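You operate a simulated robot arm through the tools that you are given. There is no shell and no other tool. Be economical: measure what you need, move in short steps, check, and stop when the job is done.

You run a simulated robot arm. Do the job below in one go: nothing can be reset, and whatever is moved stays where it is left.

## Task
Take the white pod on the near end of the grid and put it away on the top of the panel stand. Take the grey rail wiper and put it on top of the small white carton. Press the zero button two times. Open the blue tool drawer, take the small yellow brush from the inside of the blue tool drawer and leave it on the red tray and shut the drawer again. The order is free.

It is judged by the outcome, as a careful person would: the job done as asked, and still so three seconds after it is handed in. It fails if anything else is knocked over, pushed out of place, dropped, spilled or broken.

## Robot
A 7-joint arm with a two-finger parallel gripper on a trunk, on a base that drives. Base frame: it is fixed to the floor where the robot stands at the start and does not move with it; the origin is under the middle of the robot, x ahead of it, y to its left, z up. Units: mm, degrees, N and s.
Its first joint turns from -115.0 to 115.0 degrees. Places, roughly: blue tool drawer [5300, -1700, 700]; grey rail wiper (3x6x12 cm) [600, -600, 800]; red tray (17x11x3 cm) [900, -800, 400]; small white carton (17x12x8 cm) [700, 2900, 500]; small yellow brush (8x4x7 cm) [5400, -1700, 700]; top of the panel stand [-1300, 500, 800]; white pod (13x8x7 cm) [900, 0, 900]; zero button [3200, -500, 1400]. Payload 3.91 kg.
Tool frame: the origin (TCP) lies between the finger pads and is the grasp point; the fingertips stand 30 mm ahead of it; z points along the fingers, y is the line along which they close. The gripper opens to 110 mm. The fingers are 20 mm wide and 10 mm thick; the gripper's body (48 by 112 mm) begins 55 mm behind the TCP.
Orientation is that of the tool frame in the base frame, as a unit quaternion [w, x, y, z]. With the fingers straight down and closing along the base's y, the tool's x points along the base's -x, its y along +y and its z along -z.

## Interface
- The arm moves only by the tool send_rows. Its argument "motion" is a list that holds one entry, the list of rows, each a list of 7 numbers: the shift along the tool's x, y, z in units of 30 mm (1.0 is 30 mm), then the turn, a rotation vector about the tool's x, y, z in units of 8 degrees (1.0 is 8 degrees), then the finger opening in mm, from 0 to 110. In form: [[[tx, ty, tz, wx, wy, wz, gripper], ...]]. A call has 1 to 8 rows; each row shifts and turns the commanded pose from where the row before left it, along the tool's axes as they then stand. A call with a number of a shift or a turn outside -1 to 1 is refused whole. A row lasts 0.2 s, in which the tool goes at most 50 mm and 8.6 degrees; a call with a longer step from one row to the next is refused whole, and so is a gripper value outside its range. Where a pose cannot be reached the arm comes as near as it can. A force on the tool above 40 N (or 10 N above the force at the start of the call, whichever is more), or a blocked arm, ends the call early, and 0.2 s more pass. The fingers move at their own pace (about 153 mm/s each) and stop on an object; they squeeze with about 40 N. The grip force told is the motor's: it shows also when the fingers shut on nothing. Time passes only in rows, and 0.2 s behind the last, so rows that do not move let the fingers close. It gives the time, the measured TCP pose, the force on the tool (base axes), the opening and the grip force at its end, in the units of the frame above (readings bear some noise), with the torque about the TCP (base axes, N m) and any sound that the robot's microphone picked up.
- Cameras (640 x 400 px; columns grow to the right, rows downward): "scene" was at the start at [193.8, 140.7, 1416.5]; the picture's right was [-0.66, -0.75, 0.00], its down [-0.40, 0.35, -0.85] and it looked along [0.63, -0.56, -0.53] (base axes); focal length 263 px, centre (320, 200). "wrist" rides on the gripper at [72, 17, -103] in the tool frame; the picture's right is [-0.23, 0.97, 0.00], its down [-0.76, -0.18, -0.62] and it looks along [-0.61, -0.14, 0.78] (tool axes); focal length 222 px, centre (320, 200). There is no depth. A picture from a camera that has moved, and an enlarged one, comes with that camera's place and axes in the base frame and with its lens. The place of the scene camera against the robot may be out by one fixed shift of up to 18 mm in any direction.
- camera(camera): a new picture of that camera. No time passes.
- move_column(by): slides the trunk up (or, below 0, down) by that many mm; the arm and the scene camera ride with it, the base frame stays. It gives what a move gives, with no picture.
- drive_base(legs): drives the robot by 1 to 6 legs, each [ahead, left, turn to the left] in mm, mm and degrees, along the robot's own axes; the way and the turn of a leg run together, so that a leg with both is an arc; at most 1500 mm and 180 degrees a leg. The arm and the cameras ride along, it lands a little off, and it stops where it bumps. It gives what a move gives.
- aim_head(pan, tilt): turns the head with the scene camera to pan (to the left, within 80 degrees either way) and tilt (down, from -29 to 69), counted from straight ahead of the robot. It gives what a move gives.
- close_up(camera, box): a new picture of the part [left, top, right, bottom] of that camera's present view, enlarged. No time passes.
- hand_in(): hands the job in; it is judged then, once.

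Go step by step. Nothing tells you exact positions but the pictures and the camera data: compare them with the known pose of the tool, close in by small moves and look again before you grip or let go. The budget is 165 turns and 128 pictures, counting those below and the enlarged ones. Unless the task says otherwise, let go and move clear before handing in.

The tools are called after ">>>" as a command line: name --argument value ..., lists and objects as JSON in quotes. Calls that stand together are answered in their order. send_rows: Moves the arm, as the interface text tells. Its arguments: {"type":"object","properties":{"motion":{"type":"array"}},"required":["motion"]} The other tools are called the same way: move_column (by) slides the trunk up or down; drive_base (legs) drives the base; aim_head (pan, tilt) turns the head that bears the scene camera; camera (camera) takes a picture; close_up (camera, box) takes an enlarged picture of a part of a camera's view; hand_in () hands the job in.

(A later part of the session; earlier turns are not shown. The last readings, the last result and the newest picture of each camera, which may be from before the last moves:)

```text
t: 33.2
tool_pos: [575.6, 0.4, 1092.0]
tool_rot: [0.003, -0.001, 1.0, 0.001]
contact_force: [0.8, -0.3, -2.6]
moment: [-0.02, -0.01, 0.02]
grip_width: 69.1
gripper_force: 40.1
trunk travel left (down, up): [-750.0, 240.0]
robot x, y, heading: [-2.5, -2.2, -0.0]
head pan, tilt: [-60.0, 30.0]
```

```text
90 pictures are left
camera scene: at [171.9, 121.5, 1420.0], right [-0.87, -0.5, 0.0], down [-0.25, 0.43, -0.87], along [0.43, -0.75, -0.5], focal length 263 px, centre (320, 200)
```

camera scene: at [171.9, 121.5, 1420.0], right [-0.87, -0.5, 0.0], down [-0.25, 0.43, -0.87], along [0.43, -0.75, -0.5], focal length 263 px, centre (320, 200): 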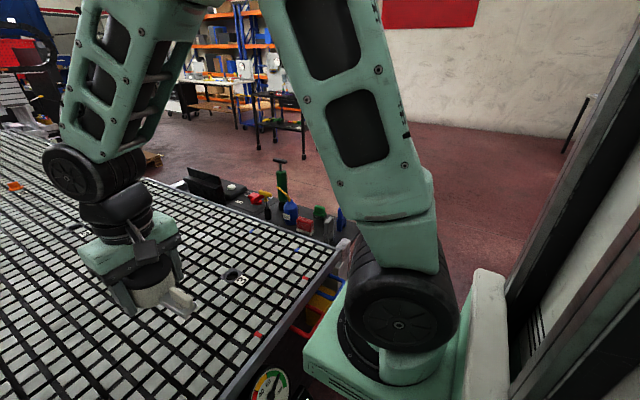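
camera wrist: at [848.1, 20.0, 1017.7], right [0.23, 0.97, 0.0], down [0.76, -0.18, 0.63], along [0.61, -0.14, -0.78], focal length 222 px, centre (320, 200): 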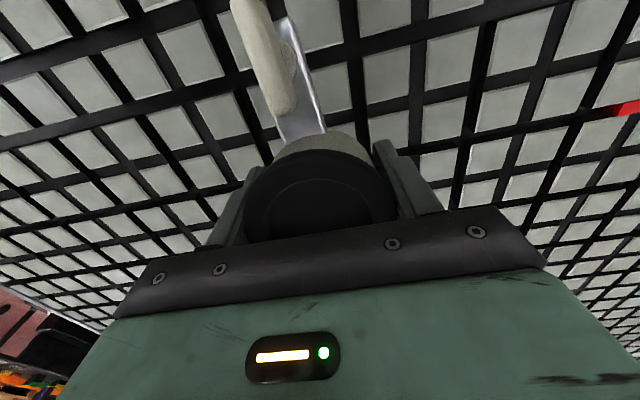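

I'll back off 250 mm from the bench and turn left to face the stand.

>>> drive_base --legs '[[-250, 0, 0], [0, 0, 100]]'

>>> aim_head --pan 45 --tilt 28

>>> camera --camera "scene"

```text
t: 39.2
tool_pos: [-349.4, 566.5, 1092.5]
tool_rot: [-0.001, 0.763, -0.646, -0.003]
contact_force: [0.2, -0.4, -3.0]
moment: [0.03, 0.0, -0.04]
grip_width: 69.2
gripper_force: 39.9
trunk travel left (down, up): [-750.0, 240.0]
robot x, y, heading: [-251.2, 3.1, 99.6]
head pan, tilt: [-60.0, 30.0]
```

```text
t: 41.0
tool_pos: [-349.2, 566.5, 1092.4]
tool_rot: [-0.001, 0.763, -0.646, -0.003]
contact_force: [0.2, -0.2, -2.7]
moment: [0.03, 0.01, -0.01]
grip_width: 69.5
gripper_force: 39.7
trunk travel left (down, up): [-750.0, 240.0]
robot x, y, heading: [-252.3, -2.4, 99.3]
head pan, tilt: [45.0, 28.0]
```

```text
89 pictures are left
camera scene: at [-568.0, 154.5, 1423.1], right [0.58, 0.81, 0.0], down [0.38, -0.27, -0.88], along [-0.72, 0.51, -0.47], focal length 263 px, centre (320, 200)
```

scene: 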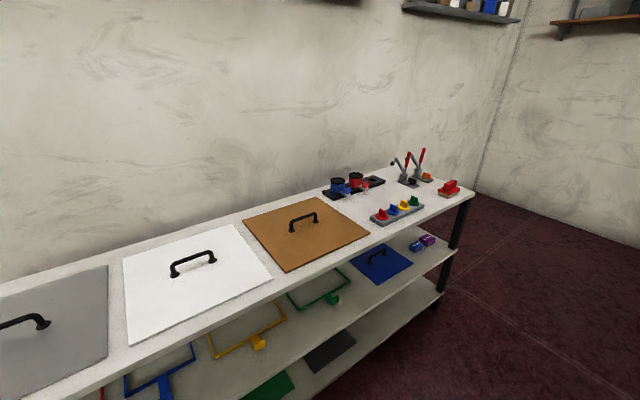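

The panel stand is on the left, along the wall, with panels and tools on its top. I'll enlarge to find a free patch.

>>> close_up --camera "scene" --box '[290, 150, 482, 270]'

```text
3.33 times, centred on (386, 210) of scene
camera zoom: at [-568.0, 154.5, 1423.1], right [0.58, 0.81, 0.0], down [0.38, -0.27, -0.88], along [-0.72, 0.51, -0.47], focal length 877 px, centre (100, 167)
```

zoom: 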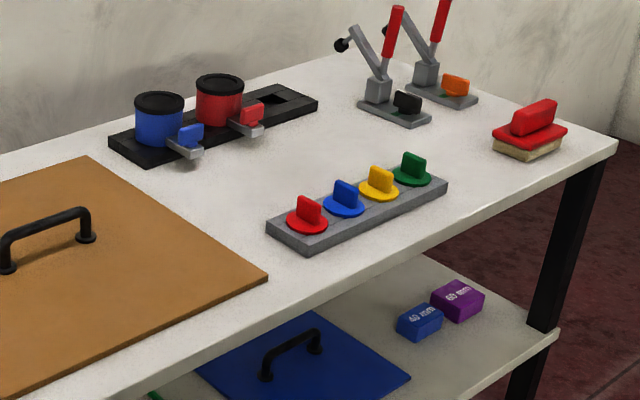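

There is a clear white patch in front of the pod rack, around (-1345, 985). I'll turn to face the stand, go alongside and then closer.

>>> drive_base --legs '[[0, 0, 80.7], [0, -987, 0], [400, 0, 0]]'

>>> aim_head --pan 0 --tilt 45

>>> camera --camera "scene"

```text
t: 51.7
tool_pos: [-1220.2, 987.6, 1092.5]
tool_rot: [0.0, 1.0, -0.006, -0.003]
contact_force: [-0.4, 0.8, -2.9]
moment: [-0.02, 0.02, -0.02]
grip_width: 69.3
gripper_force: 40.0
trunk travel left (down, up): [-750.0, 240.0]
robot x, y, heading: [-646.5, 982.4, 179.4]
head pan, tilt: [45.0, 28.0]
```

```text
t: 52.8
tool_pos: [-1220.4, 987.0, 1091.0]
tool_rot: [0.001, 1.0, -0.007, -0.003]
contact_force: [-0.4, 0.0, -3.3]
moment: [0.04, -0.01, -0.01]
grip_width: 69.2
gripper_force: 40.0
trunk travel left (down, up): [-750.0, 240.0]
robot x, y, heading: [-648.5, 983.5, 179.3]
head pan, tilt: [0.0, 45.0]
```

```text
87 pictures are left
camera scene: at [-886.8, 774.6, 1397.4], right [0.01, 1.0, 0.0], down [0.71, -0.01, -0.71], along [-0.71, 0.01, -0.71], focal length 263 px, centre (320, 200)
```

scene: 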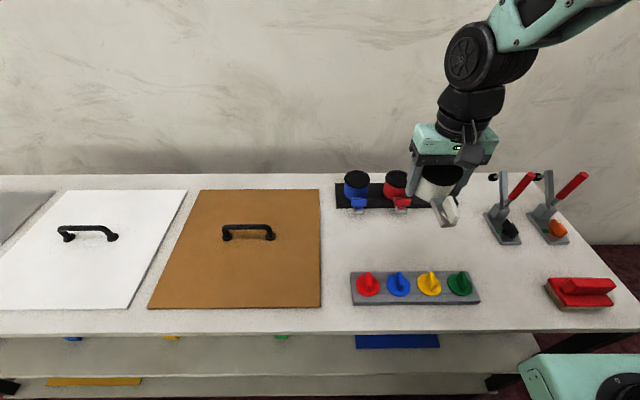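

The patch between rack and block spans about x -1437 to -1235. I'll move over (-1335, 985) and turn the pod so that its handle points along the stand.

>>> send_rows --motion '[[[-0.96, 0, 0, 0, 0, 0, 40], [-0.96, 0, 0, 0, 0, 0, 40], [-0.96, 0, 0, 0, 0, 0, 40], [-0.96, 0, 0, 0, 0, 0, 40], [0, 0, 0, 0, 0, 1, 40], [0, 0, 0, 0, 0, 1, 40], [0, 0, 0, 0, 0, 1, 40], [0, 0, 0, 0, 0, 1, 40]]]'

>>> send_rows --motion '[[[0, 0, 0, 0, 0, 1, 40], [0, 0, 0, 0, 0, 1, 40], [0, 0, 0, 0, 0, 1, 40], [0, 0, 0, 0, 0, 1, 40], [0, 0, 0, 0, 0, 1, 40], [0, 0, 0, 0, 0, 1, 40], [0, 0, 0, 0, 0, 1, 40]]]'

>>> send_rows --motion '[[[0, 0, 1, 0, 0, 0, 40], [0, 0, 1, 0, 0, 0, 40], [0, 0, 1, 0, 0, 0, 40], [0, 0, 1, 0, 0, 0, 40], [0, 0, 1, 0, 0, 0, 40]]]'

>>> camera --camera "scene"

>>> camera --camera "wrist"

```text
t: 54.6
tool_pos: [-1335.7, 988.5, 1091.9]
tool_rot: [0.001, 0.959, -0.284, -0.003]
contact_force: [-1.0, -0.2, -3.0]
moment: [0.0, 0.01, 0.0]
grip_width: 68.9
gripper_force: 40.0
trunk travel left (down, up): [-750.0, 240.0]
robot x, y, heading: [-643.1, 987.1, 179.7]
head pan, tilt: [0.0, 45.0]
```

```text
t: 56.2
tool_pos: [-1336.1, 989.6, 1092.9]
tool_rot: [0.002, 0.714, -0.7, -0.001]
contact_force: [0.6, -0.2, -3.1]
moment: [0.0, -0.02, -0.01]
grip_width: 69.1
gripper_force: 39.9
trunk travel left (down, up): [-750.0, 240.0]
robot x, y, heading: [-644.2, 983.4, 179.4]
head pan, tilt: [0.0, 45.0]
```

```text
t: 57.4
tool_pos: [-1336.4, 990.2, 943.2]
tool_rot: [0.003, 0.715, -0.699, -0.001]
contact_force: [0.2, 0.1, -2.9]
moment: [0.0, -0.01, 0.02]
grip_width: 69.2
gripper_force: 40.2
trunk travel left (down, up): [-750.0, 240.0]
robot x, y, heading: [-644.1, 980.1, 179.2]
head pan, tilt: [0.0, 45.0]
```

```text
86 pictures are left
camera scene: at [-886.5, 774.7, 1397.5], right [0.01, 1.0, 0.0], down [0.71, -0.01, -0.71], along [-0.71, 0.01, -0.71], focal length 263 px, centre (320, 200)
```

scene: 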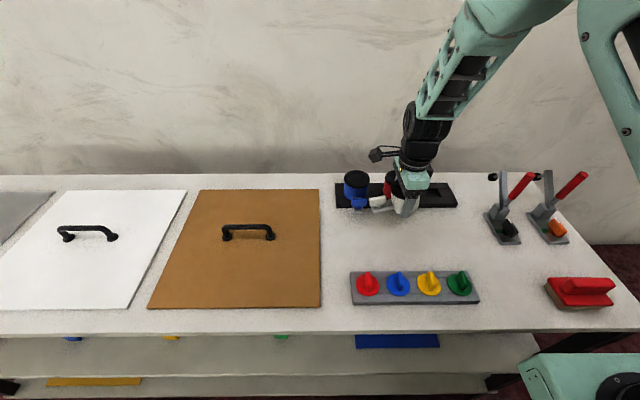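

```text
85 pictures are left
camera wrist: at [-1350.8, 918.9, 1047.9], right [-0.98, 0.21, 0.01], down [0.16, 0.77, 0.62], along [0.12, 0.61, -0.78], focal length 222 px, centre (320, 200)
```

wrist: 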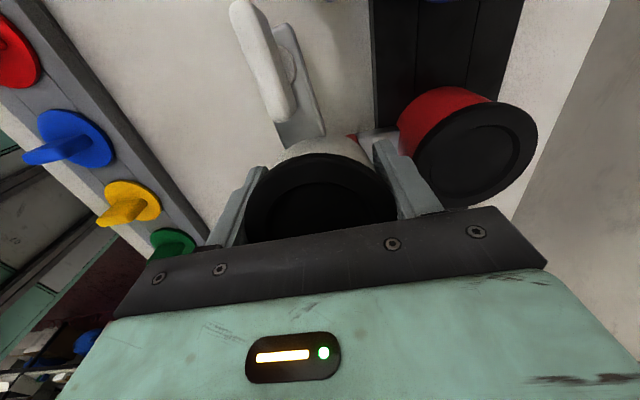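

The red pod's handle looks nearer than I thought, and the stand top is probably at about z = 840. I'll shift 50 mm toward me and look again.

>>> send_rows --motion '[[[0, -0.85, 0, 0, 0, 0, 40], [0, -0.85, 0, 0, 0, 0, 40], [0, 0, 0.7, 0, 0, 0, 40]]]'

>>> close_up --camera "scene" --box '[320, 160, 480, 320]'

>>> camera --camera "wrist"

```text
t: 58.2
tool_pos: [-1286.2, 991.1, 921.3]
tool_rot: [0.002, 0.715, -0.699, -0.001]
contact_force: [0.3, 0.0, -3.5]
moment: [-0.01, 0.04, -0.02]
grip_width: 69.3
gripper_force: 39.6
trunk travel left (down, up): [-750.0, 240.0]
robot x, y, heading: [-647.4, 979.0, 179.5]
head pan, tilt: [0.0, 45.0]
```

```text
2.50 times, centred on (400, 240) of scene
camera zoom: at [-886.7, 774.6, 1397.4], right [0.01, 1.0, 0.0], down [0.71, -0.01, -0.71], along [-0.71, 0.01, -0.71], focal length 658 px, centre (120, 100)
```

zoom: 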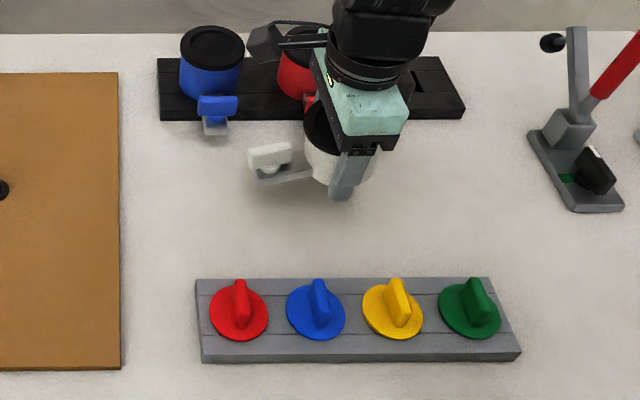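

```text
83 pictures are left
camera wrist: at [-1301.1, 919.6, 1025.5], right [-0.98, 0.21, 0.01], down [0.17, 0.77, 0.62], along [0.12, 0.61, -0.78], focal length 222 px, centre (320, 200)
```

wrist: 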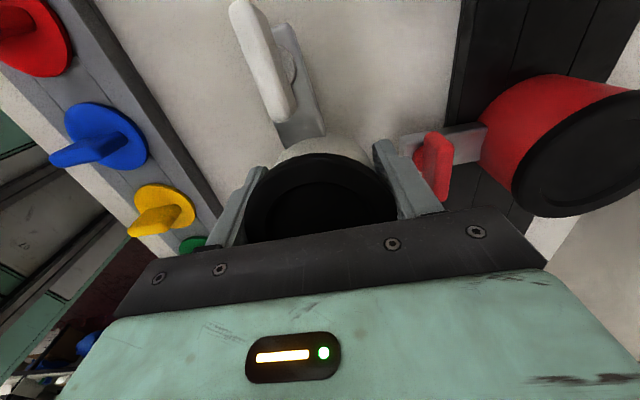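

It is well centred between the rack and the knob block. I'll lower until contact.

>>> send_rows --motion '[[[0, -0.1, 0.5, 0, 0, 0, 40], [0, 0, 0.4, 0, 0, 0, 40], [0, 0, 0.3, 0, 0, 0, 40]]]'

>>> close_up --camera "scene" --box '[320, 160, 480, 260]'

```text
t: 59.0
tool_pos: [-1282.1, 991.4, 886.8]
tool_rot: [0.004, 0.714, -0.7, -0.002]
contact_force: [3.4, 1.2, 16.2]
moment: [0.11, -0.13, -0.04]
grip_width: 69.0
gripper_force: 40.1
trunk travel left (down, up): [-750.0, 240.0]
robot x, y, heading: [-645.5, 982.5, 179.3]
head pan, tilt: [0.0, 45.0]
```

```text
4.00 times, centred on (400, 210) of scene
camera zoom: at [-886.0, 774.7, 1398.0], right [0.01, 1.0, 0.0], down [0.71, -0.01, -0.71], along [-0.71, 0.01, -0.71], focal length 1052 px, centre (0, 160)
```

zoom: 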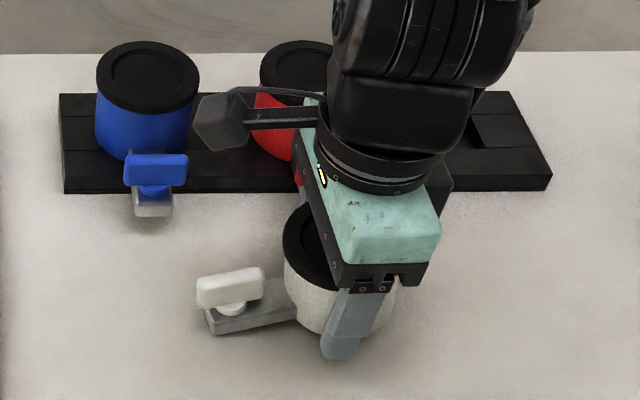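

Contact: the pod rests on the stand with its base at z ≈ 850. I'll release slowly and lift clear.

>>> send_rows --motion '[[[0, 0, -0.05, 0, 0, 0, 60], [0, 0, 0, 0, 0, 0, 76], [0, 0, 0, 0, 0, 0, 84], [0, 0, 0, 0, 0, 0, 84]]]'

>>> send_rows --motion '[[[0, 0, -0.8, 0, 0, 0, 84], [0, 0, -1, 0, 0, 0, 84], [0, 0, -1, 0, 0, 0, 84], [0, 0, -1, 0, 0, 0, 84], [0, 0, -1, 0, 0, 0, 84], [0, 0, -1, 0, 0, 0, 84], [0, 0, -1, 0, 0, 0, 84]]]'

>>> close_up --camera "scene" --box '[320, 160, 480, 260]'

```text
t: 60.0
tool_pos: [-1281.4, 990.8, 886.9]
tool_rot: [0.003, 0.714, -0.7, -0.002]
contact_force: [0.4, 0.3, -0.6]
moment: [0.0, 0.0, 0.01]
grip_width: 84.1
gripper_force: 0.0
trunk travel left (down, up): [-750.0, 240.0]
robot x, y, heading: [-649.2, 986.2, 179.2]
head pan, tilt: [0.0, 45.0]
```

```text
t: 61.6
tool_pos: [-1283.6, 990.4, 1091.6]
tool_rot: [0.002, 0.715, -0.699, -0.001]
contact_force: [-1.0, -0.8, -0.4]
moment: [-0.01, -0.01, 0.03]
grip_width: 83.9
gripper_force: 0.0
trunk travel left (down, up): [-750.0, 240.0]
robot x, y, heading: [-648.5, 985.7, 179.6]
head pan, tilt: [0.0, 45.0]
```

```text
4.00 times, centred on (400, 210) of scene
camera zoom: at [-887.0, 774.5, 1397.3], right [0.01, 1.0, 0.0], down [0.71, -0.01, -0.71], along [-0.71, 0.01, -0.71], focal length 1052 px, centre (0, 160)
```

zoom: 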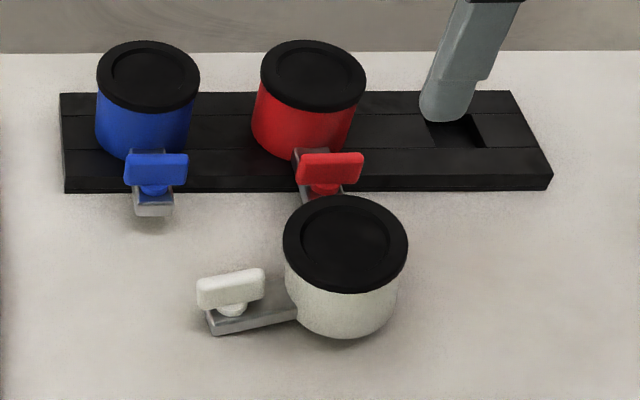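

The pod is put away cleanly. Next I'll go to the grey rail wiper on the shelf at the right corner of the table.

>>> drive_base --legs '[[-300, 0, 0], [0, 0, 180], [0, -800, 0], [0, -790, 0], [250, 0, 0]]'

>>> aim_head --pan -10 --tilt 45

>>> camera --camera "scene"

```text
t: 80.0
tool_pos: [488.6, -609.2, 1090.7]
tool_rot: [0.001, 0.696, 0.718, 0.003]
contact_force: [-0.1, 0.3, -0.3]
moment: [0.0, -0.02, 0.02]
grip_width: 84.0
gripper_force: 0.0
trunk travel left (down, up): [-750.0, 240.0]
robot x, y, heading: [-144.9, -606.4, -0.1]
head pan, tilt: [0.0, 45.0]
```

```text
t: 80.7
tool_pos: [488.3, -609.3, 1091.1]
tool_rot: [0.001, 0.696, 0.718, 0.003]
contact_force: [-0.1, 0.0, -0.1]
moment: [-0.01, 0.0, 0.04]
grip_width: 83.9
gripper_force: 0.1
trunk travel left (down, up): [-750.0, 240.0]
robot x, y, heading: [-148.0, -604.1, -0.1]
head pan, tilt: [-10.0, 45.0]
```

```text
80 pictures are left
camera scene: at [58.0, -422.5, 1397.4], right [-0.18, -0.98, 0.0], down [-0.7, 0.12, -0.71], along [0.7, -0.12, -0.71], focal length 263 px, centre (320, 200)
```

scene: 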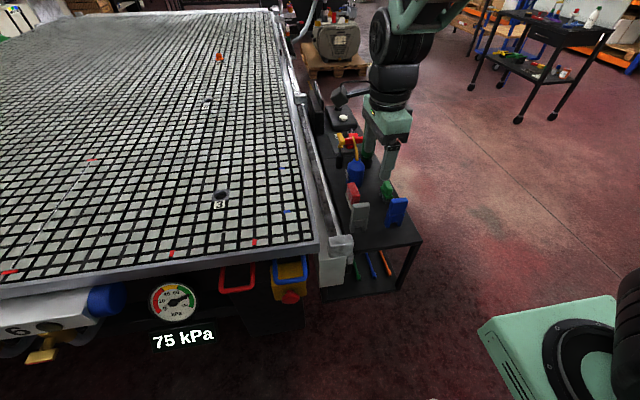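

>>> close_up --camera "scene" --box '[300, 120, 460, 300]'

>>> camera --camera "wrist"

```text
2.22 times, centred on (380, 210) of scene
camera zoom: at [58.0, -422.5, 1397.4], right [-0.18, -0.98, 0.0], down [-0.7, 0.12, -0.71], along [0.7, -0.12, -0.71], focal length 585 px, centre (187, 178)
```

zoom: 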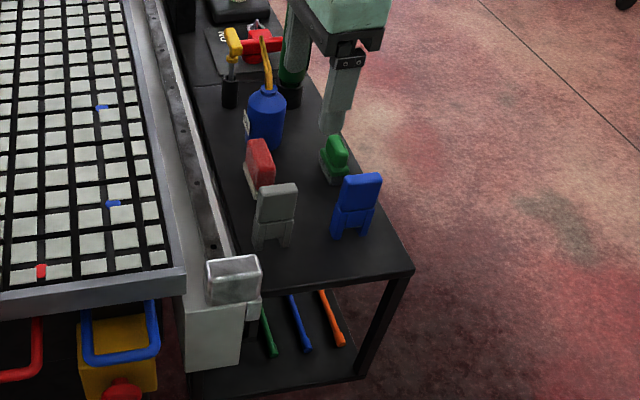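

```text
78 pictures are left
camera wrist: at [502.0, -535.5, 1195.8], right [0.98, -0.2, 0.0], down [-0.16, -0.77, 0.62], along [-0.12, -0.61, -0.78], focal length 222 px, centre (320, 200)
```

wrist: 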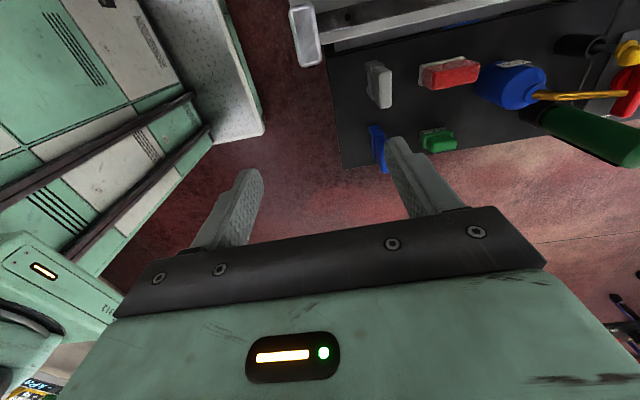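

The grey wiper stands upright at about (566, -634), top at z ≈ 860, between the table rail and a blue one like it. I'll turn the fingers back to close along y and approach from above.

>>> send_rows --motion '[[[0, 0, 0, 0, 0, -1, 84], [0, 0, 0, 0, 0, -1, 84], [0, 0, 0, 0, 0, -1, 84], [0, 0, 0, 0, 0, -1, 84], [0, 0, 0, 0, 0, -1, 84], [0, 0, 0, 0, 0, -1, 84], [0, 0, 0, 0, 0, -1, 84], [0, 0, 0, 0, 0, -1, 84]]]'

>>> send_rows --motion '[[[0, 0, 0, 0, 0, -1, 80], [0, 0, 0, 0, 0, -1, 80], [0, 0, 0, 0, 0, -1, 80], [-0.5, -0.4, 1, 0, 0, 0, 80], [-0.5, -0.4, 1, 0, 0, 0, 80], [0, 0, 1, 0, 0, 0, 80], [0, 0, 1, 0, 0, 0, 80]]]'

>>> camera --camera "wrist"

>>> close_up --camera "scene" --box '[320, 120, 448, 250]'

```text
t: 82.5
tool_pos: [489.7, -610.2, 1090.7]
tool_rot: [0.002, 0.208, 0.978, 0.001]
contact_force: [-0.4, -0.6, -0.4]
moment: [-0.01, -0.02, 0.0]
grip_width: 83.9
gripper_force: 0.0
trunk travel left (down, up): [-750.0, 240.0]
robot x, y, heading: [-146.9, -607.0, -0.3]
head pan, tilt: [-10.0, 45.0]
```

```text
t: 84.1
tool_pos: [521.0, -633.5, 969.7]
tool_rot: [0.003, 0.002, 1.0, 0.001]
contact_force: [0.5, -0.5, -0.3]
moment: [-0.01, -0.01, -0.03]
grip_width: 80.0
gripper_force: 0.0
trunk travel left (down, up): [-750.0, 240.0]
robot x, y, heading: [-146.2, -607.9, -0.0]
head pan, tilt: [-10.0, 45.0]
```

```text
77 pictures are left
camera wrist: at [445.7, -615.3, 1074.0], right [0.23, 0.97, 0.0], down [0.76, -0.18, 0.63], along [0.61, -0.14, -0.78], focal length 222 px, centre (320, 200)
```

wrist: 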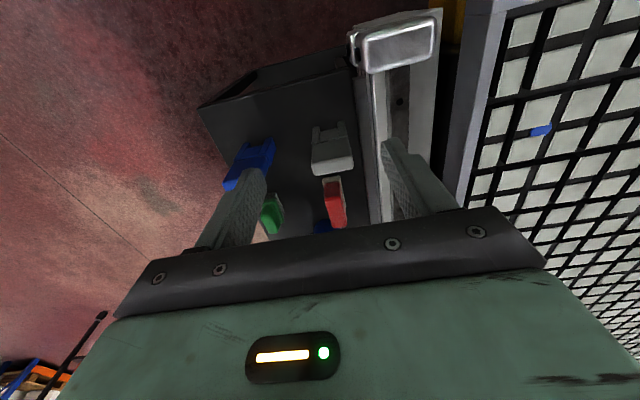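

```text
3.08 times, centred on (384, 185) of scene
camera zoom: at [57.7, -422.6, 1397.5], right [-0.18, -0.98, 0.0], down [-0.7, 0.12, -0.71], along [0.7, -0.12, -0.71], focal length 810 px, centre (123, 246)
```

zoom: 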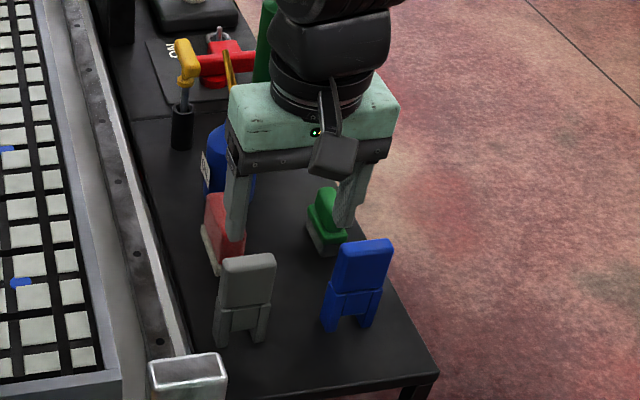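

>>> send_rows --motion '[[[-0.8, 0.05, 0, 0, 0, 0, 70], [-0.75, 0.05, 0.5, 0, 0, 0, 70], [0, 0, 0.7, 0, 0, 0, 70], [0, 0, 0.6, 0, 0, 0, 70]]]'

>>> close_up --camera "wrist" --box '[180, 60, 460, 235]'

>>> close_up --camera "scene" --box '[340, 160, 420, 240]'

```text
t: 85.1
tool_pos: [565.9, -630.6, 917.6]
tool_rot: [0.003, 0.002, 1.0, 0.001]
contact_force: [0.1, -0.1, -0.3]
moment: [0.03, 0.01, -0.05]
grip_width: 69.9
gripper_force: 0.1
trunk travel left (down, up): [-750.0, 240.0]
robot x, y, heading: [-146.5, -610.8, -0.3]
head pan, tilt: [-10.0, 45.0]
```

```text
2.29 times, centred on (320, 148) of wrist
camera zoom: at [492.7, -612.1, 1022.2], right [0.23, 0.97, 0.0], down [0.76, -0.18, 0.63], along [0.61, -0.14, -0.78], focal length 508 px, centre (320, 320)
```

zoom: 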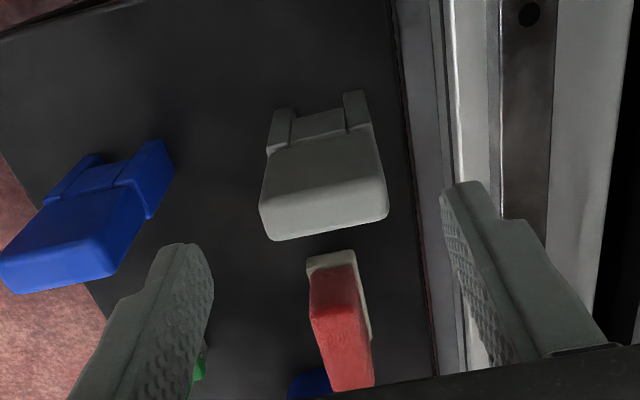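

```text
5.00 times, centred on (380, 200) of scene
camera zoom: at [57.8, -422.6, 1397.4], right [-0.18, -0.98, 0.0], down [-0.7, 0.12, -0.71], along [0.7, -0.12, -0.71], focal length 1316 px, centre (20, 200)
```

zoom: 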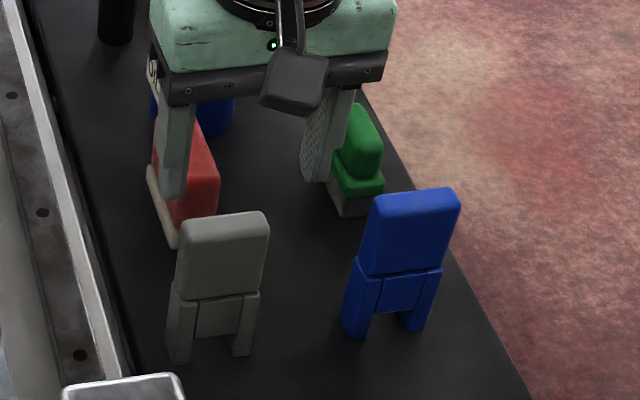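

The top is nearer z ≈ 825 and x ≈ 588 by triangulation. I'll adjust and go lower in steps.

>>> send_rows --motion '[[[-0.7, -0.07, 0.5, 0, 0, 0, 76], [0, 0, 0.8, 0, 0, 0, 76], [0, 0, 0.7, 0, 0, 0, 76]]]'

>>> close_up --camera "wrist" --box '[180, 60, 460, 235]'

>>> close_up --camera "scene" --box '[340, 160, 420, 240]'

```text
t: 85.9
tool_pos: [588.2, -633.4, 858.8]
tool_rot: [0.003, 0.002, 1.0, 0.002]
contact_force: [0.0, 0.9, -1.1]
moment: [-0.03, -0.04, 0.02]
grip_width: 76.1
gripper_force: 0.1
trunk travel left (down, up): [-750.0, 240.0]
robot x, y, heading: [-144.7, -610.7, -0.2]
head pan, tilt: [-10.0, 45.0]
```

```text
2.29 times, centred on (320, 148) of wrist
camera zoom: at [514.8, -615.1, 962.4], right [0.23, 0.97, 0.0], down [0.76, -0.18, 0.63], along [0.61, -0.14, -0.78], focal length 508 px, centre (320, 320)
```

zoom: 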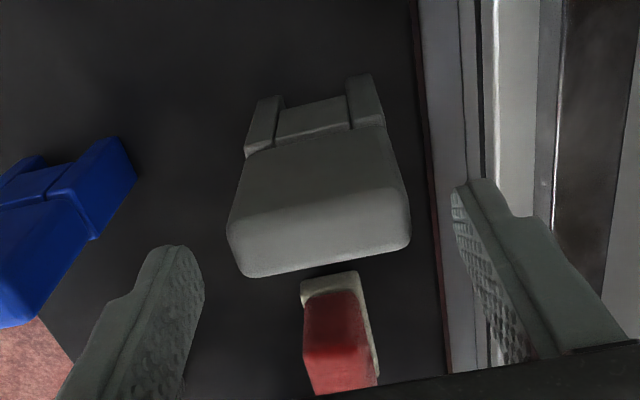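

```text
5.00 times, centred on (380, 200) of scene
camera zoom: at [57.8, -422.6, 1397.4], right [-0.18, -0.98, 0.0], down [-0.7, 0.12, -0.71], along [0.7, -0.12, -0.71], focal length 1316 px, centre (20, 200)
```

zoom: 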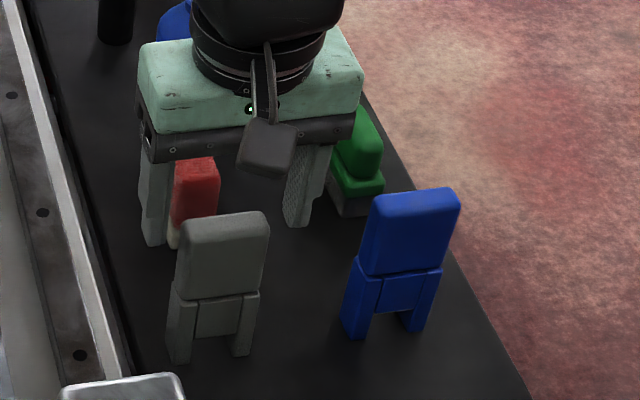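

The wiper's top is centred between the fingers. I'll go down 50 mm and close.

>>> send_rows --motion '[[[-0.12, 0, 0.6, 0, 0, 0, 76], [0, 0, 0.6, 0, 0, 0, 76], [0, 0, 0.45, 0, 0, 0, 76], [0, 0, 0, 0, 0, 0, 50], [0, 0, 0, 0, 0, 0, 40], [0, 0, 0, 0, 0, 0, 40]]]'

>>> close_up --camera "wrist" --box '[180, 60, 460, 235]'

>>> close_up --camera "scene" --box '[340, 160, 420, 240]'

```text
t: 87.3
tool_pos: [590.7, -633.0, 808.8]
tool_rot: [0.002, 0.002, 1.0, 0.001]
contact_force: [0.2, 0.0, 0.7]
moment: [0.01, 0.01, 0.01]
grip_width: 51.5
gripper_force: 40.0
trunk travel left (down, up): [-750.0, 240.0]
robot x, y, heading: [-148.9, -608.1, -0.1]
head pan, tilt: [-10.0, 45.0]
```

```text
2.29 times, centred on (320, 148) of wrist
camera zoom: at [517.7, -614.2, 912.7], right [0.23, 0.97, 0.0], down [0.76, -0.18, 0.63], along [0.61, -0.14, -0.78], focal length 508 px, centre (320, 320)
```

zoom: 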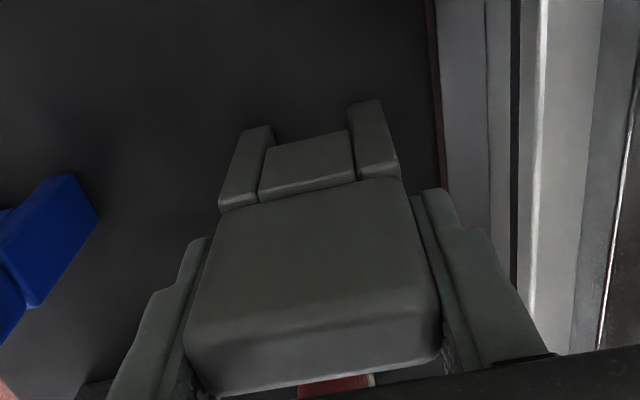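

```text
5.00 times, centred on (380, 200) of scene
camera zoom: at [58.0, -422.6, 1397.4], right [-0.18, -0.98, 0.0], down [-0.7, 0.12, -0.71], along [0.7, -0.12, -0.71], focal length 1316 px, centre (20, 200)
```

zoom: 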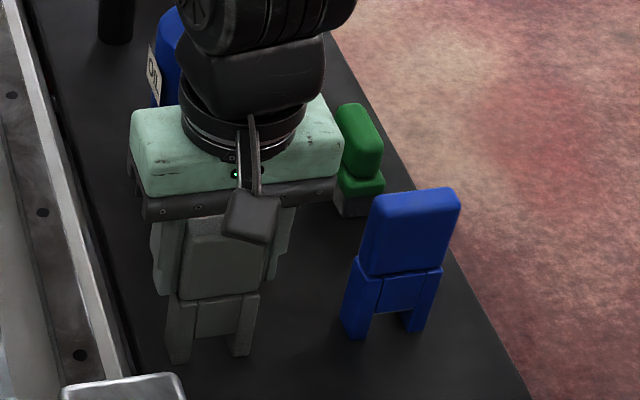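

Gripped at 51.5 mm. I'll lift straight up and retract.

>>> send_rows --motion '[[[0, 0, -1, 0, 0, 0, 30], [0, 0, -1, 0, 0, 0, 30], [0, 0, -1, 0, 0, 0, 30], [0, 0, -1, 0, 0, 0, 30], [0, 0, -1, 0, 0, 0, 30], [0, 0, -1, 0, 0, 0, 30], [0, 0, -1, 0, 0, 0, 30], [0, 0, -1, 0, 0, 0, 30]]]'

>>> aim_head --pan -40 --tilt 40

>>> camera --camera "scene"

```text
t: 89.1
tool_pos: [589.7, -633.6, 1048.6]
tool_rot: [0.003, 0.003, 1.0, 0.001]
contact_force: [0.1, -0.3, -0.9]
moment: [-0.01, 0.03, 0.02]
grip_width: 51.8
gripper_force: 39.9
trunk travel left (down, up): [-750.0, 240.0]
robot x, y, heading: [-148.6, -609.7, -0.1]
head pan, tilt: [-10.0, 45.0]
```

```text
t: 90.1
tool_pos: [589.5, -633.6, 1046.9]
tool_rot: [0.002, 0.002, 1.0, 0.001]
contact_force: [-0.4, -0.7, -0.4]
moment: [0.0, 0.01, 0.0]
grip_width: 51.5
gripper_force: 40.4
trunk travel left (down, up): [-750.0, 240.0]
robot x, y, heading: [-151.1, -608.4, -0.3]
head pan, tilt: [-40.0, 40.0]
```

```text
69 pictures are left
camera scene: at [43.0, -463.0, 1404.6], right [-0.64, -0.77, 0.0], down [-0.49, 0.41, -0.77], along [0.59, -0.49, -0.64], focal length 263 px, centre (320, 200)
```

scene: 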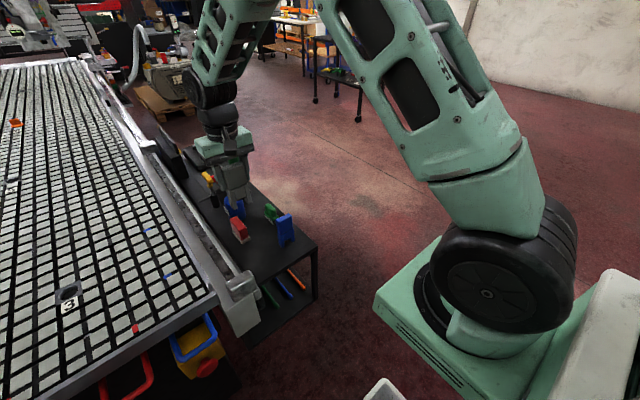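

The wiper is secure. I'll retract the arm, drive round to the bench at the left where the small white carton is, and look.

>>> send_rows --motion '[[[1, 0, 0, 0, 0, 0, 30], [1, 0, 0, 0, 0, 0, 30], [1, 0, 0, 0, 0, 0, 30], [1, 0, 0, 0, 0, 0, 30], [1, 0, 0, 0, 0, 0, 30], [1, 0, 0, 0, 0, 0, 30], [1, 0, 0, 0, 0, 0, 30], [1, 0, 0, 0, 0, 0, 30]]]'

>>> drive_base --legs '[[-120, 0, 0], [0, 0, 90], [1200, 0, 0], [1250, 0, 0]]'

>>> aim_head --pan -45 --tilt 30

>>> camera --camera "scene"

```text
t: 91.9
tool_pos: [350.7, -632.2, 1045.8]
tool_rot: [0.003, 0.002, 1.0, 0.0]
contact_force: [0.4, 0.0, -0.6]
moment: [0.02, 0.06, -0.02]
grip_width: 51.5
gripper_force: 39.8
trunk travel left (down, up): [-750.0, 240.0]
robot x, y, heading: [-151.3, -606.9, -0.1]
head pan, tilt: [-40.0, 40.0]
```

```text
t: 108.5
tool_pos: [-275.1, 2332.3, 1045.8]
tool_rot: [-0.002, 0.711, -0.703, -0.004]
contact_force: [-0.1, 0.1, -0.2]
moment: [0.01, 0.03, 0.02]
grip_width: 51.2
gripper_force: 39.8
trunk travel left (down, up): [-750.0, 240.0]
robot x, y, heading: [-288.2, 1833.3, 90.7]
head pan, tilt: [-40.0, 40.0]
```

```text
t: 109.2
tool_pos: [-274.5, 2331.6, 1045.7]
tool_rot: [-0.001, 0.712, -0.703, -0.003]
contact_force: [0.0, 0.7, -0.8]
moment: [-0.03, 0.03, 0.0]
grip_width: 51.5
gripper_force: 39.6
trunk travel left (down, up): [-750.0, 240.0]
robot x, y, heading: [-291.7, 1829.5, 90.9]
head pan, tilt: [-45.0, 30.0]
```

```text
68 pictures are left
camera scene: at [-450.8, 2030.7, 1419.9], right [0.72, -0.7, 0.0], down [-0.35, -0.36, -0.87], along [0.6, 0.62, -0.5], focal length 263 px, centre (320, 200)
```

scene: 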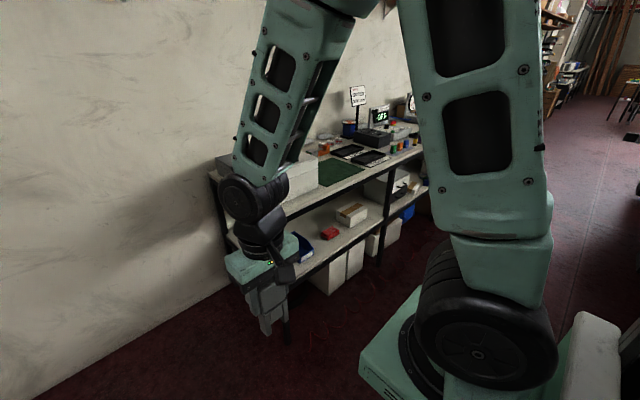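

>>> close_up --camera "scene" --box '[285, 150, 445, 300]'

>>> drive_base --legs '[[130, 0, 0], [0, -950, 0]]'

>>> aim_head --pan -5 --tilt 45

>>> camera --camera "scene"

```text
2.67 times, centred on (365, 225) of scene
camera zoom: at [-450.8, 2030.7, 1419.9], right [0.72, -0.7, 0.0], down [-0.35, -0.36, -0.87], along [0.6, 0.62, -0.5], focal length 702 px, centre (200, 133)
```

zoom: 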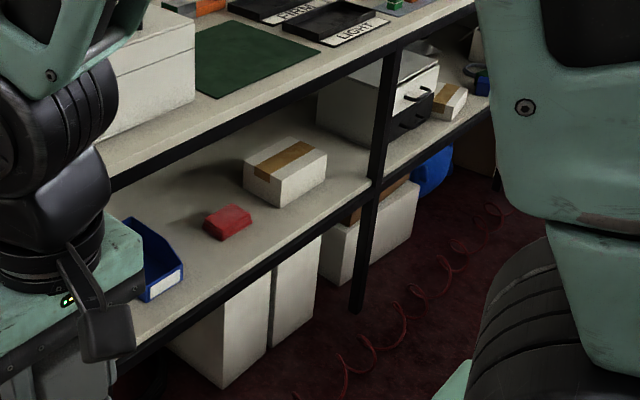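

```text
t: 115.0
tool_pos: [671.9, 2471.4, 1044.9]
tool_rot: [-0.001, 0.711, -0.703, -0.003]
contact_force: [-0.2, -0.1, 0.1]
moment: [-0.01, -0.01, 0.0]
grip_width: 51.3
gripper_force: 40.1
trunk travel left (down, up): [-750.0, 240.0]
robot x, y, heading: [652.6, 1971.6, 90.6]
head pan, tilt: [-45.0, 30.0]
```

```text
t: 116.1
tool_pos: [671.0, 2471.5, 1045.2]
tool_rot: [0.0, 0.711, -0.703, -0.003]
contact_force: [-0.1, -0.3, -1.4]
moment: [0.02, -0.02, 0.02]
grip_width: 51.4
gripper_force: 39.9
trunk travel left (down, up): [-750.0, 240.0]
robot x, y, heading: [655.8, 1971.2, 90.7]
head pan, tilt: [-5.0, 45.0]
```

```text
66 pictures are left
camera scene: at [436.5, 2187.1, 1397.4], right [1.0, -0.08, 0.0], down [-0.05, -0.7, -0.71], along [0.05, 0.71, -0.71], focal length 263 px, centre (320, 200)
```

scene: 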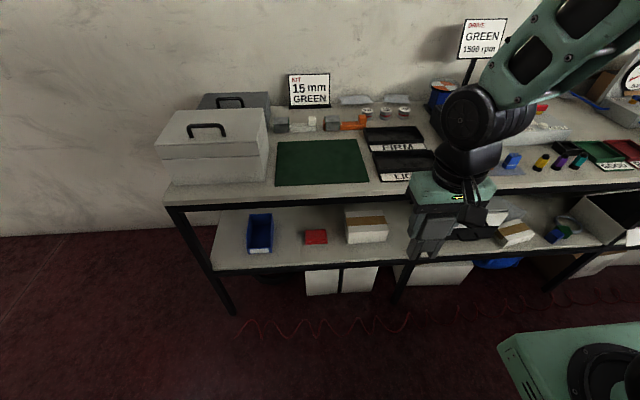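

The right carton is on the lower shelf at about (690, 2900), top near z 550. I must lay the wiper on it with the tool horizontal, so I'll first roll the tool 180° so that the wrist camera ends up on top.

>>> send_rows --motion '[[[0, 0, 0, 0, 0, 1, 30], [0, 0, 0, 0, 0, 1, 30], [0, 0, 0, 0, 0, 1, 30], [0, 0, 0, 0, 0, 1, 30], [0, 0, 0, 0, 0, 1, 30], [0, 0, 0, 0, 0, 1, 30], [0, 0, 0, 0, 0, 1, 30], [0, 0, 0, 0, 0, 1, 30]]]'

>>> send_rows --motion '[[[0, 0, 0, 0, 0, 1, 30], [0, 0, 0, 0, 0, 1, 30], [0, 0, 0, 0, 0, 1, 30], [0, 0, 0, 0, 0, 1, 30], [0, 0, 0, 0, 0, 1, 30], [0, 0, 0, 0, 0, 1, 30], [0, 0, 0, 0, 0, 1, 30], [0, 0, 0, 0, 0, 1, 30]]]'

>>> send_rows --motion '[[[0, 0, 0, 0, 0, 1, 30], [0, 0, 0, 0, 0, 1, 30], [0, 0, 0, 0, 0, 1, 30], [0, 0, 0, 0, 0, 1, 30], [0, 0, 0, 0, 0, 1, 30], [0, 0, 0, 0, 0, 1, 30], [0, 0, 0, 0, 0, 0.4, 30]]]'

>>> close_up --camera "scene" --box '[300, 170, 460, 290]'

```text
t: 117.9
tool_pos: [670.5, 2471.3, 1045.9]
tool_rot: [-0.001, -0.229, 0.973, 0.002]
contact_force: [0.6, -0.4, -1.0]
moment: [-0.03, 0.01, -0.02]
grip_width: 51.3
gripper_force: 40.0
trunk travel left (down, up): [-750.0, 240.0]
robot x, y, heading: [650.8, 1970.8, 90.7]
head pan, tilt: [-5.0, 45.0]
```

```text
t: 119.7
tool_pos: [671.8, 2470.8, 1044.2]
tool_rot: [-0.002, 0.322, 0.947, 0.002]
contact_force: [0.4, -0.2, -0.5]
moment: [0.0, 0.02, 0.02]
grip_width: 51.7
gripper_force: 39.5
trunk travel left (down, up): [-750.0, 240.0]
robot x, y, heading: [652.1, 1972.6, 90.5]
head pan, tilt: [-5.0, 45.0]
```

```text
t: 121.3
tool_pos: [671.0, 2471.2, 1044.8]
tool_rot: [-0.002, 0.699, 0.715, 0.001]
contact_force: [-0.3, 0.7, -1.7]
moment: [0.01, 0.03, -0.03]
grip_width: 51.4
gripper_force: 40.1
trunk travel left (down, up): [-750.0, 240.0]
robot x, y, heading: [650.4, 1970.6, 90.5]
head pan, tilt: [-5.0, 45.0]
```

```text
3.33 times, centred on (380, 230) of scene
camera zoom: at [436.5, 2187.1, 1397.4], right [1.0, -0.08, 0.0], down [-0.05, -0.71, -0.71], along [0.05, 0.7, -0.71], focal length 877 px, centre (120, 100)
```

zoom: 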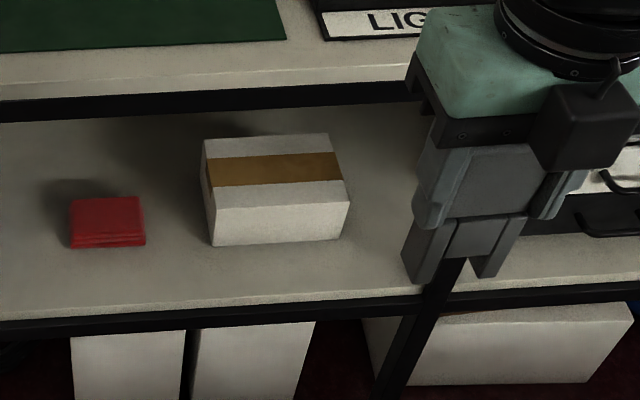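

>>> camera --camera "wrist"

>>> camera --camera "scene"

```text
64 pictures are left
camera wrist: at [684.9, 2544.9, 1150.0], right [0.98, -0.2, 0.0], down [-0.16, -0.77, 0.62], along [-0.13, -0.61, -0.78], focal length 222 px, centre (320, 200)
```

wrist: 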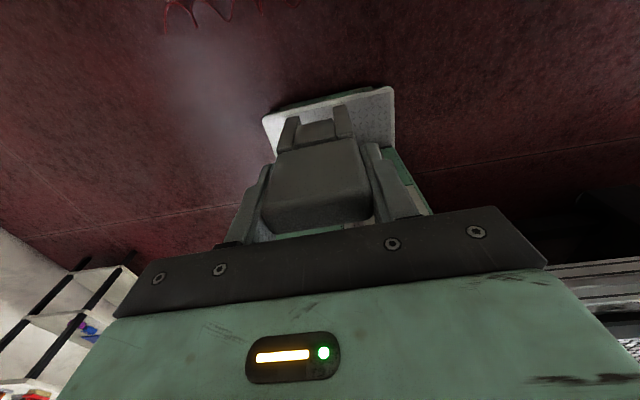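

```text
63 pictures are left
camera scene: at [436.5, 2187.1, 1397.4], right [1.0, -0.08, 0.0], down [-0.05, -0.71, -0.71], along [0.05, 0.7, -0.71], focal length 263 px, centre (320, 200)
```

scene: 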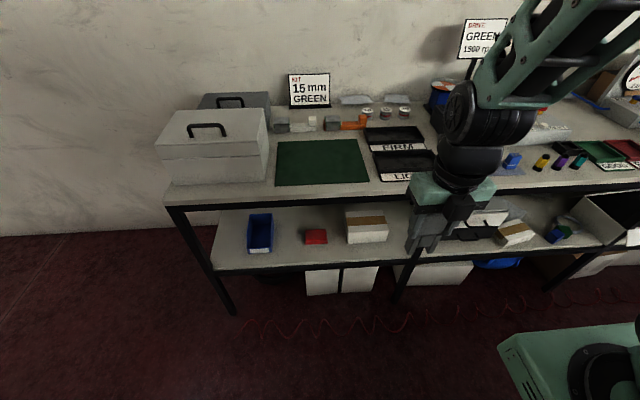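

The camera is now on the far side. I'll tilt the tool up to horizontal, pointing at the bench.

>>> send_rows --motion '[[[0, 0, 0, 0, 1, 0, 30], [0, 0, 0, 0, 1, 0, 30], [0, 0, 0, 0, 1, 0, 30], [0, 0, 0, 0, 1, 0, 30], [0, 0, 0, 0, 1, 0, 30], [0, 0, 0, 0, 1, 0, 30]]]'

>>> send_rows --motion '[[[0, 0, 0, 0, 1, 0, 30], [0, 0, 0, 0, 1, 0, 30], [0, 0, 0, 0, 1, 0, 30], [0, 0, 0, 0, 1, 0, 30], [0, 0, 0, 0, 1, 0, 30]]]'

>>> camera --camera "wrist"

```text
t: 122.7
tool_pos: [612.8, 2579.7, 1073.5]
tool_rot: [-0.293, 0.638, 0.653, 0.285]
contact_force: [-0.5, -0.4, -0.1]
moment: [-0.02, -0.02, -0.01]
grip_width: 51.7
gripper_force: 40.0
out of reach, approached as far as the arm can: row 1, 2, 3, 4, 5, 6
trunk travel left (down, up): [-750.0, 240.0]
robot x, y, heading: [651.2, 1970.6, 90.5]
head pan, tilt: [-5.0, 45.0]
```

```text
t: 123.9
tool_pos: [590.7, 2606.2, 1073.5]
tool_rot: [-0.5, 0.501, 0.513, 0.486]
contact_force: [-0.2, -0.4, -0.7]
moment: [-0.01, 0.0, 0.0]
grip_width: 51.7
gripper_force: 40.0
out of reach, approached as far as the arm can: row 1, 2, 3
trunk travel left (down, up): [-750.0, 240.0]
robot x, y, heading: [656.4, 1973.9, 90.4]
head pan, tilt: [-5.0, 45.0]
```

```text
62 pictures are left
camera wrist: at [610.3, 2507.7, 1150.3], right [0.97, 0.02, -0.23], down [-0.16, -0.65, -0.74], along [-0.16, 0.76, -0.63], focal length 222 px, centre (320, 200)
```

wrist: 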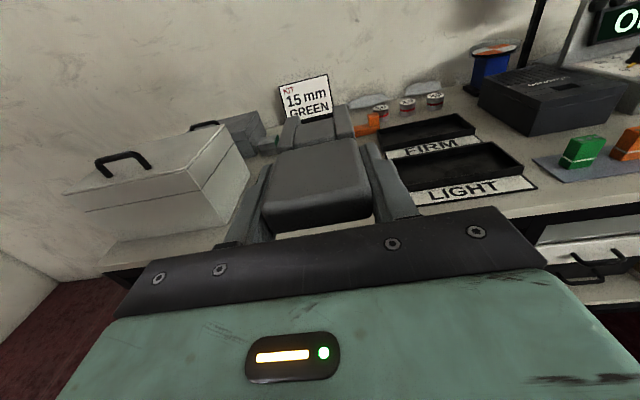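

The tool is horizontal. My best numbers: carton top at z ≈ 499, y from 2862 to 2981, centre x ≈ 689. I'll lower the trunk and check.

>>> move_column --by -500

>>> drive_base --legs '[[0, -99, 0]]'

>>> camera --camera "wrist"

>>> camera --camera "scene"

```text
refused: -500 is not a number from -400 to 400
```

```text
t: 125.0
tool_pos: [690.5, 2608.2, 1073.9]
tool_rot: [-0.5, 0.5, 0.514, 0.485]
contact_force: [-0.7, -0.7, -0.1]
moment: [-0.07, -0.02, -0.02]
grip_width: 51.3
gripper_force: 40.3
trunk travel left (down, up): [-750.0, 240.0]
robot x, y, heading: [753.1, 1976.9, 90.6]
head pan, tilt: [-5.0, 45.0]
```

```text
61 pictures are left
camera wrist: at [710.0, 2509.4, 1150.2], right [0.97, 0.02, -0.23], down [-0.16, -0.65, -0.74], along [-0.16, 0.76, -0.63], focal length 222 px, centre (320, 200)
```

wrist: 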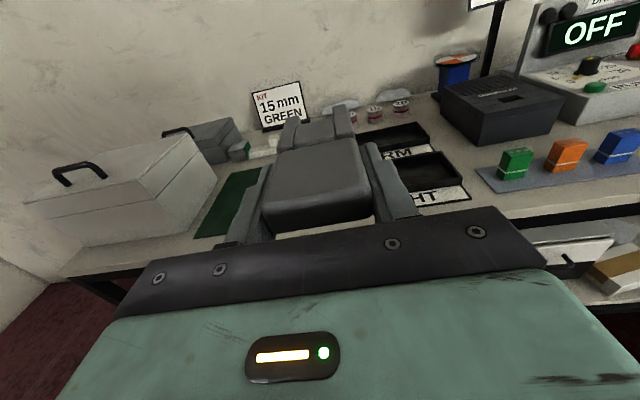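

```text
60 pictures are left
camera scene: at [536.2, 2188.2, 1397.4], right [1.0, -0.08, 0.0], down [-0.05, -0.71, -0.71], along [0.05, 0.7, -0.71], focal length 263 px, centre (320, 200)
```

scene: 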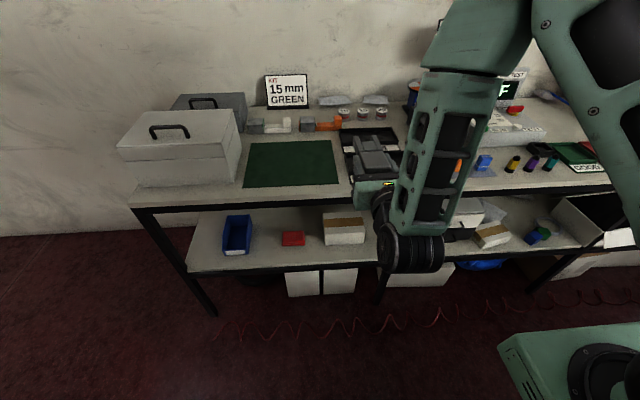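

The forearm rises steeply behind the gripper, so I'll stretch the arm forward more, which keeps the elbow away from the bench. First I lower the trunk in two parts.

>>> move_column --by -400

>>> move_column --by -115

>>> send_rows --motion '[[[0, 0, 1, 0, 0, 0, 30], [0, 0, 1, 0, 0, 0, 30], [0, 0, 1, 0, 0, 0, 30]]]'

>>> aim_head --pan -5 --tilt 25

>>> camera --camera "scene"

>>> camera --camera "wrist"

```text
t: 128.9
tool_pos: [691.3, 2608.8, 673.4]
tool_rot: [-0.499, 0.501, 0.514, 0.485]
contact_force: [-0.7, 1.2, -1.5]
moment: [-0.01, -0.02, 0.04]
grip_width: 51.5
gripper_force: 39.7
trunk travel left (down, up): [-350.0, 640.0]
robot x, y, heading: [755.8, 1975.9, 90.5]
head pan, tilt: [-5.0, 45.0]
```

```text
t: 130.3
tool_pos: [691.2, 2609.1, 558.9]
tool_rot: [-0.499, 0.501, 0.514, 0.485]
contact_force: [0.3, -0.3, -0.5]
moment: [-0.03, -0.03, -0.03]
grip_width: 51.3
gripper_force: 39.6
trunk travel left (down, up): [-235.0, 755.0]
robot x, y, heading: [754.0, 1970.6, 90.7]
head pan, tilt: [-5.0, 45.0]
```

```text
t: 131.1
tool_pos: [688.3, 2697.3, 555.0]
tool_rot: [-0.499, 0.502, 0.513, 0.486]
contact_force: [0.1, -0.1, -1.0]
moment: [-0.02, -0.01, 0.0]
grip_width: 51.5
gripper_force: 40.5
trunk travel left (down, up): [-235.0, 755.0]
robot x, y, heading: [753.8, 1973.3, 90.6]
head pan, tilt: [-5.0, 45.0]
```

```text
t: 131.9
tool_pos: [687.4, 2697.9, 556.8]
tool_rot: [-0.499, 0.501, 0.514, 0.486]
contact_force: [0.0, 0.2, -0.4]
moment: [0.01, -0.03, 0.04]
grip_width: 51.5
gripper_force: 40.0
trunk travel left (down, up): [-235.0, 755.0]
robot x, y, heading: [752.8, 1972.0, 90.8]
head pan, tilt: [-5.0, 25.0]
```

```text
59 pictures are left
camera scene: at [537.0, 2198.9, 912.9], right [1.0, -0.08, 0.0], down [-0.03, -0.42, -0.91], along [0.07, 0.9, -0.42], focal length 263 px, centre (320, 200)
```

scene: 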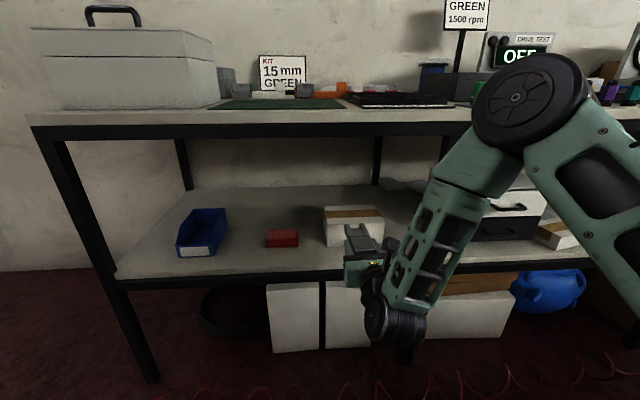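

```text
58 pictures are left
camera wrist: at [706.1, 2598.9, 633.3], right [0.97, 0.02, -0.23], down [-0.16, -0.65, -0.74], along [-0.16, 0.76, -0.63], focal length 222 px, centre (320, 200)
```

wrist: 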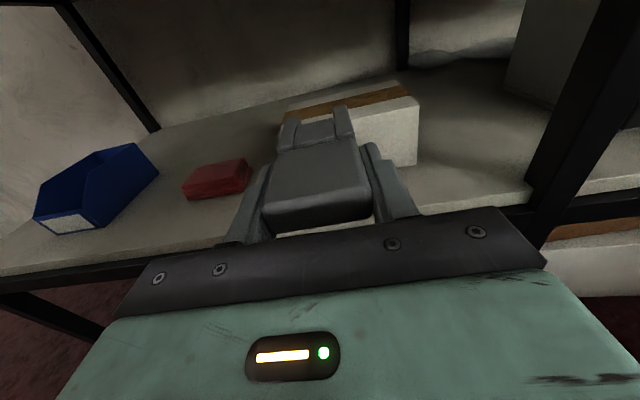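

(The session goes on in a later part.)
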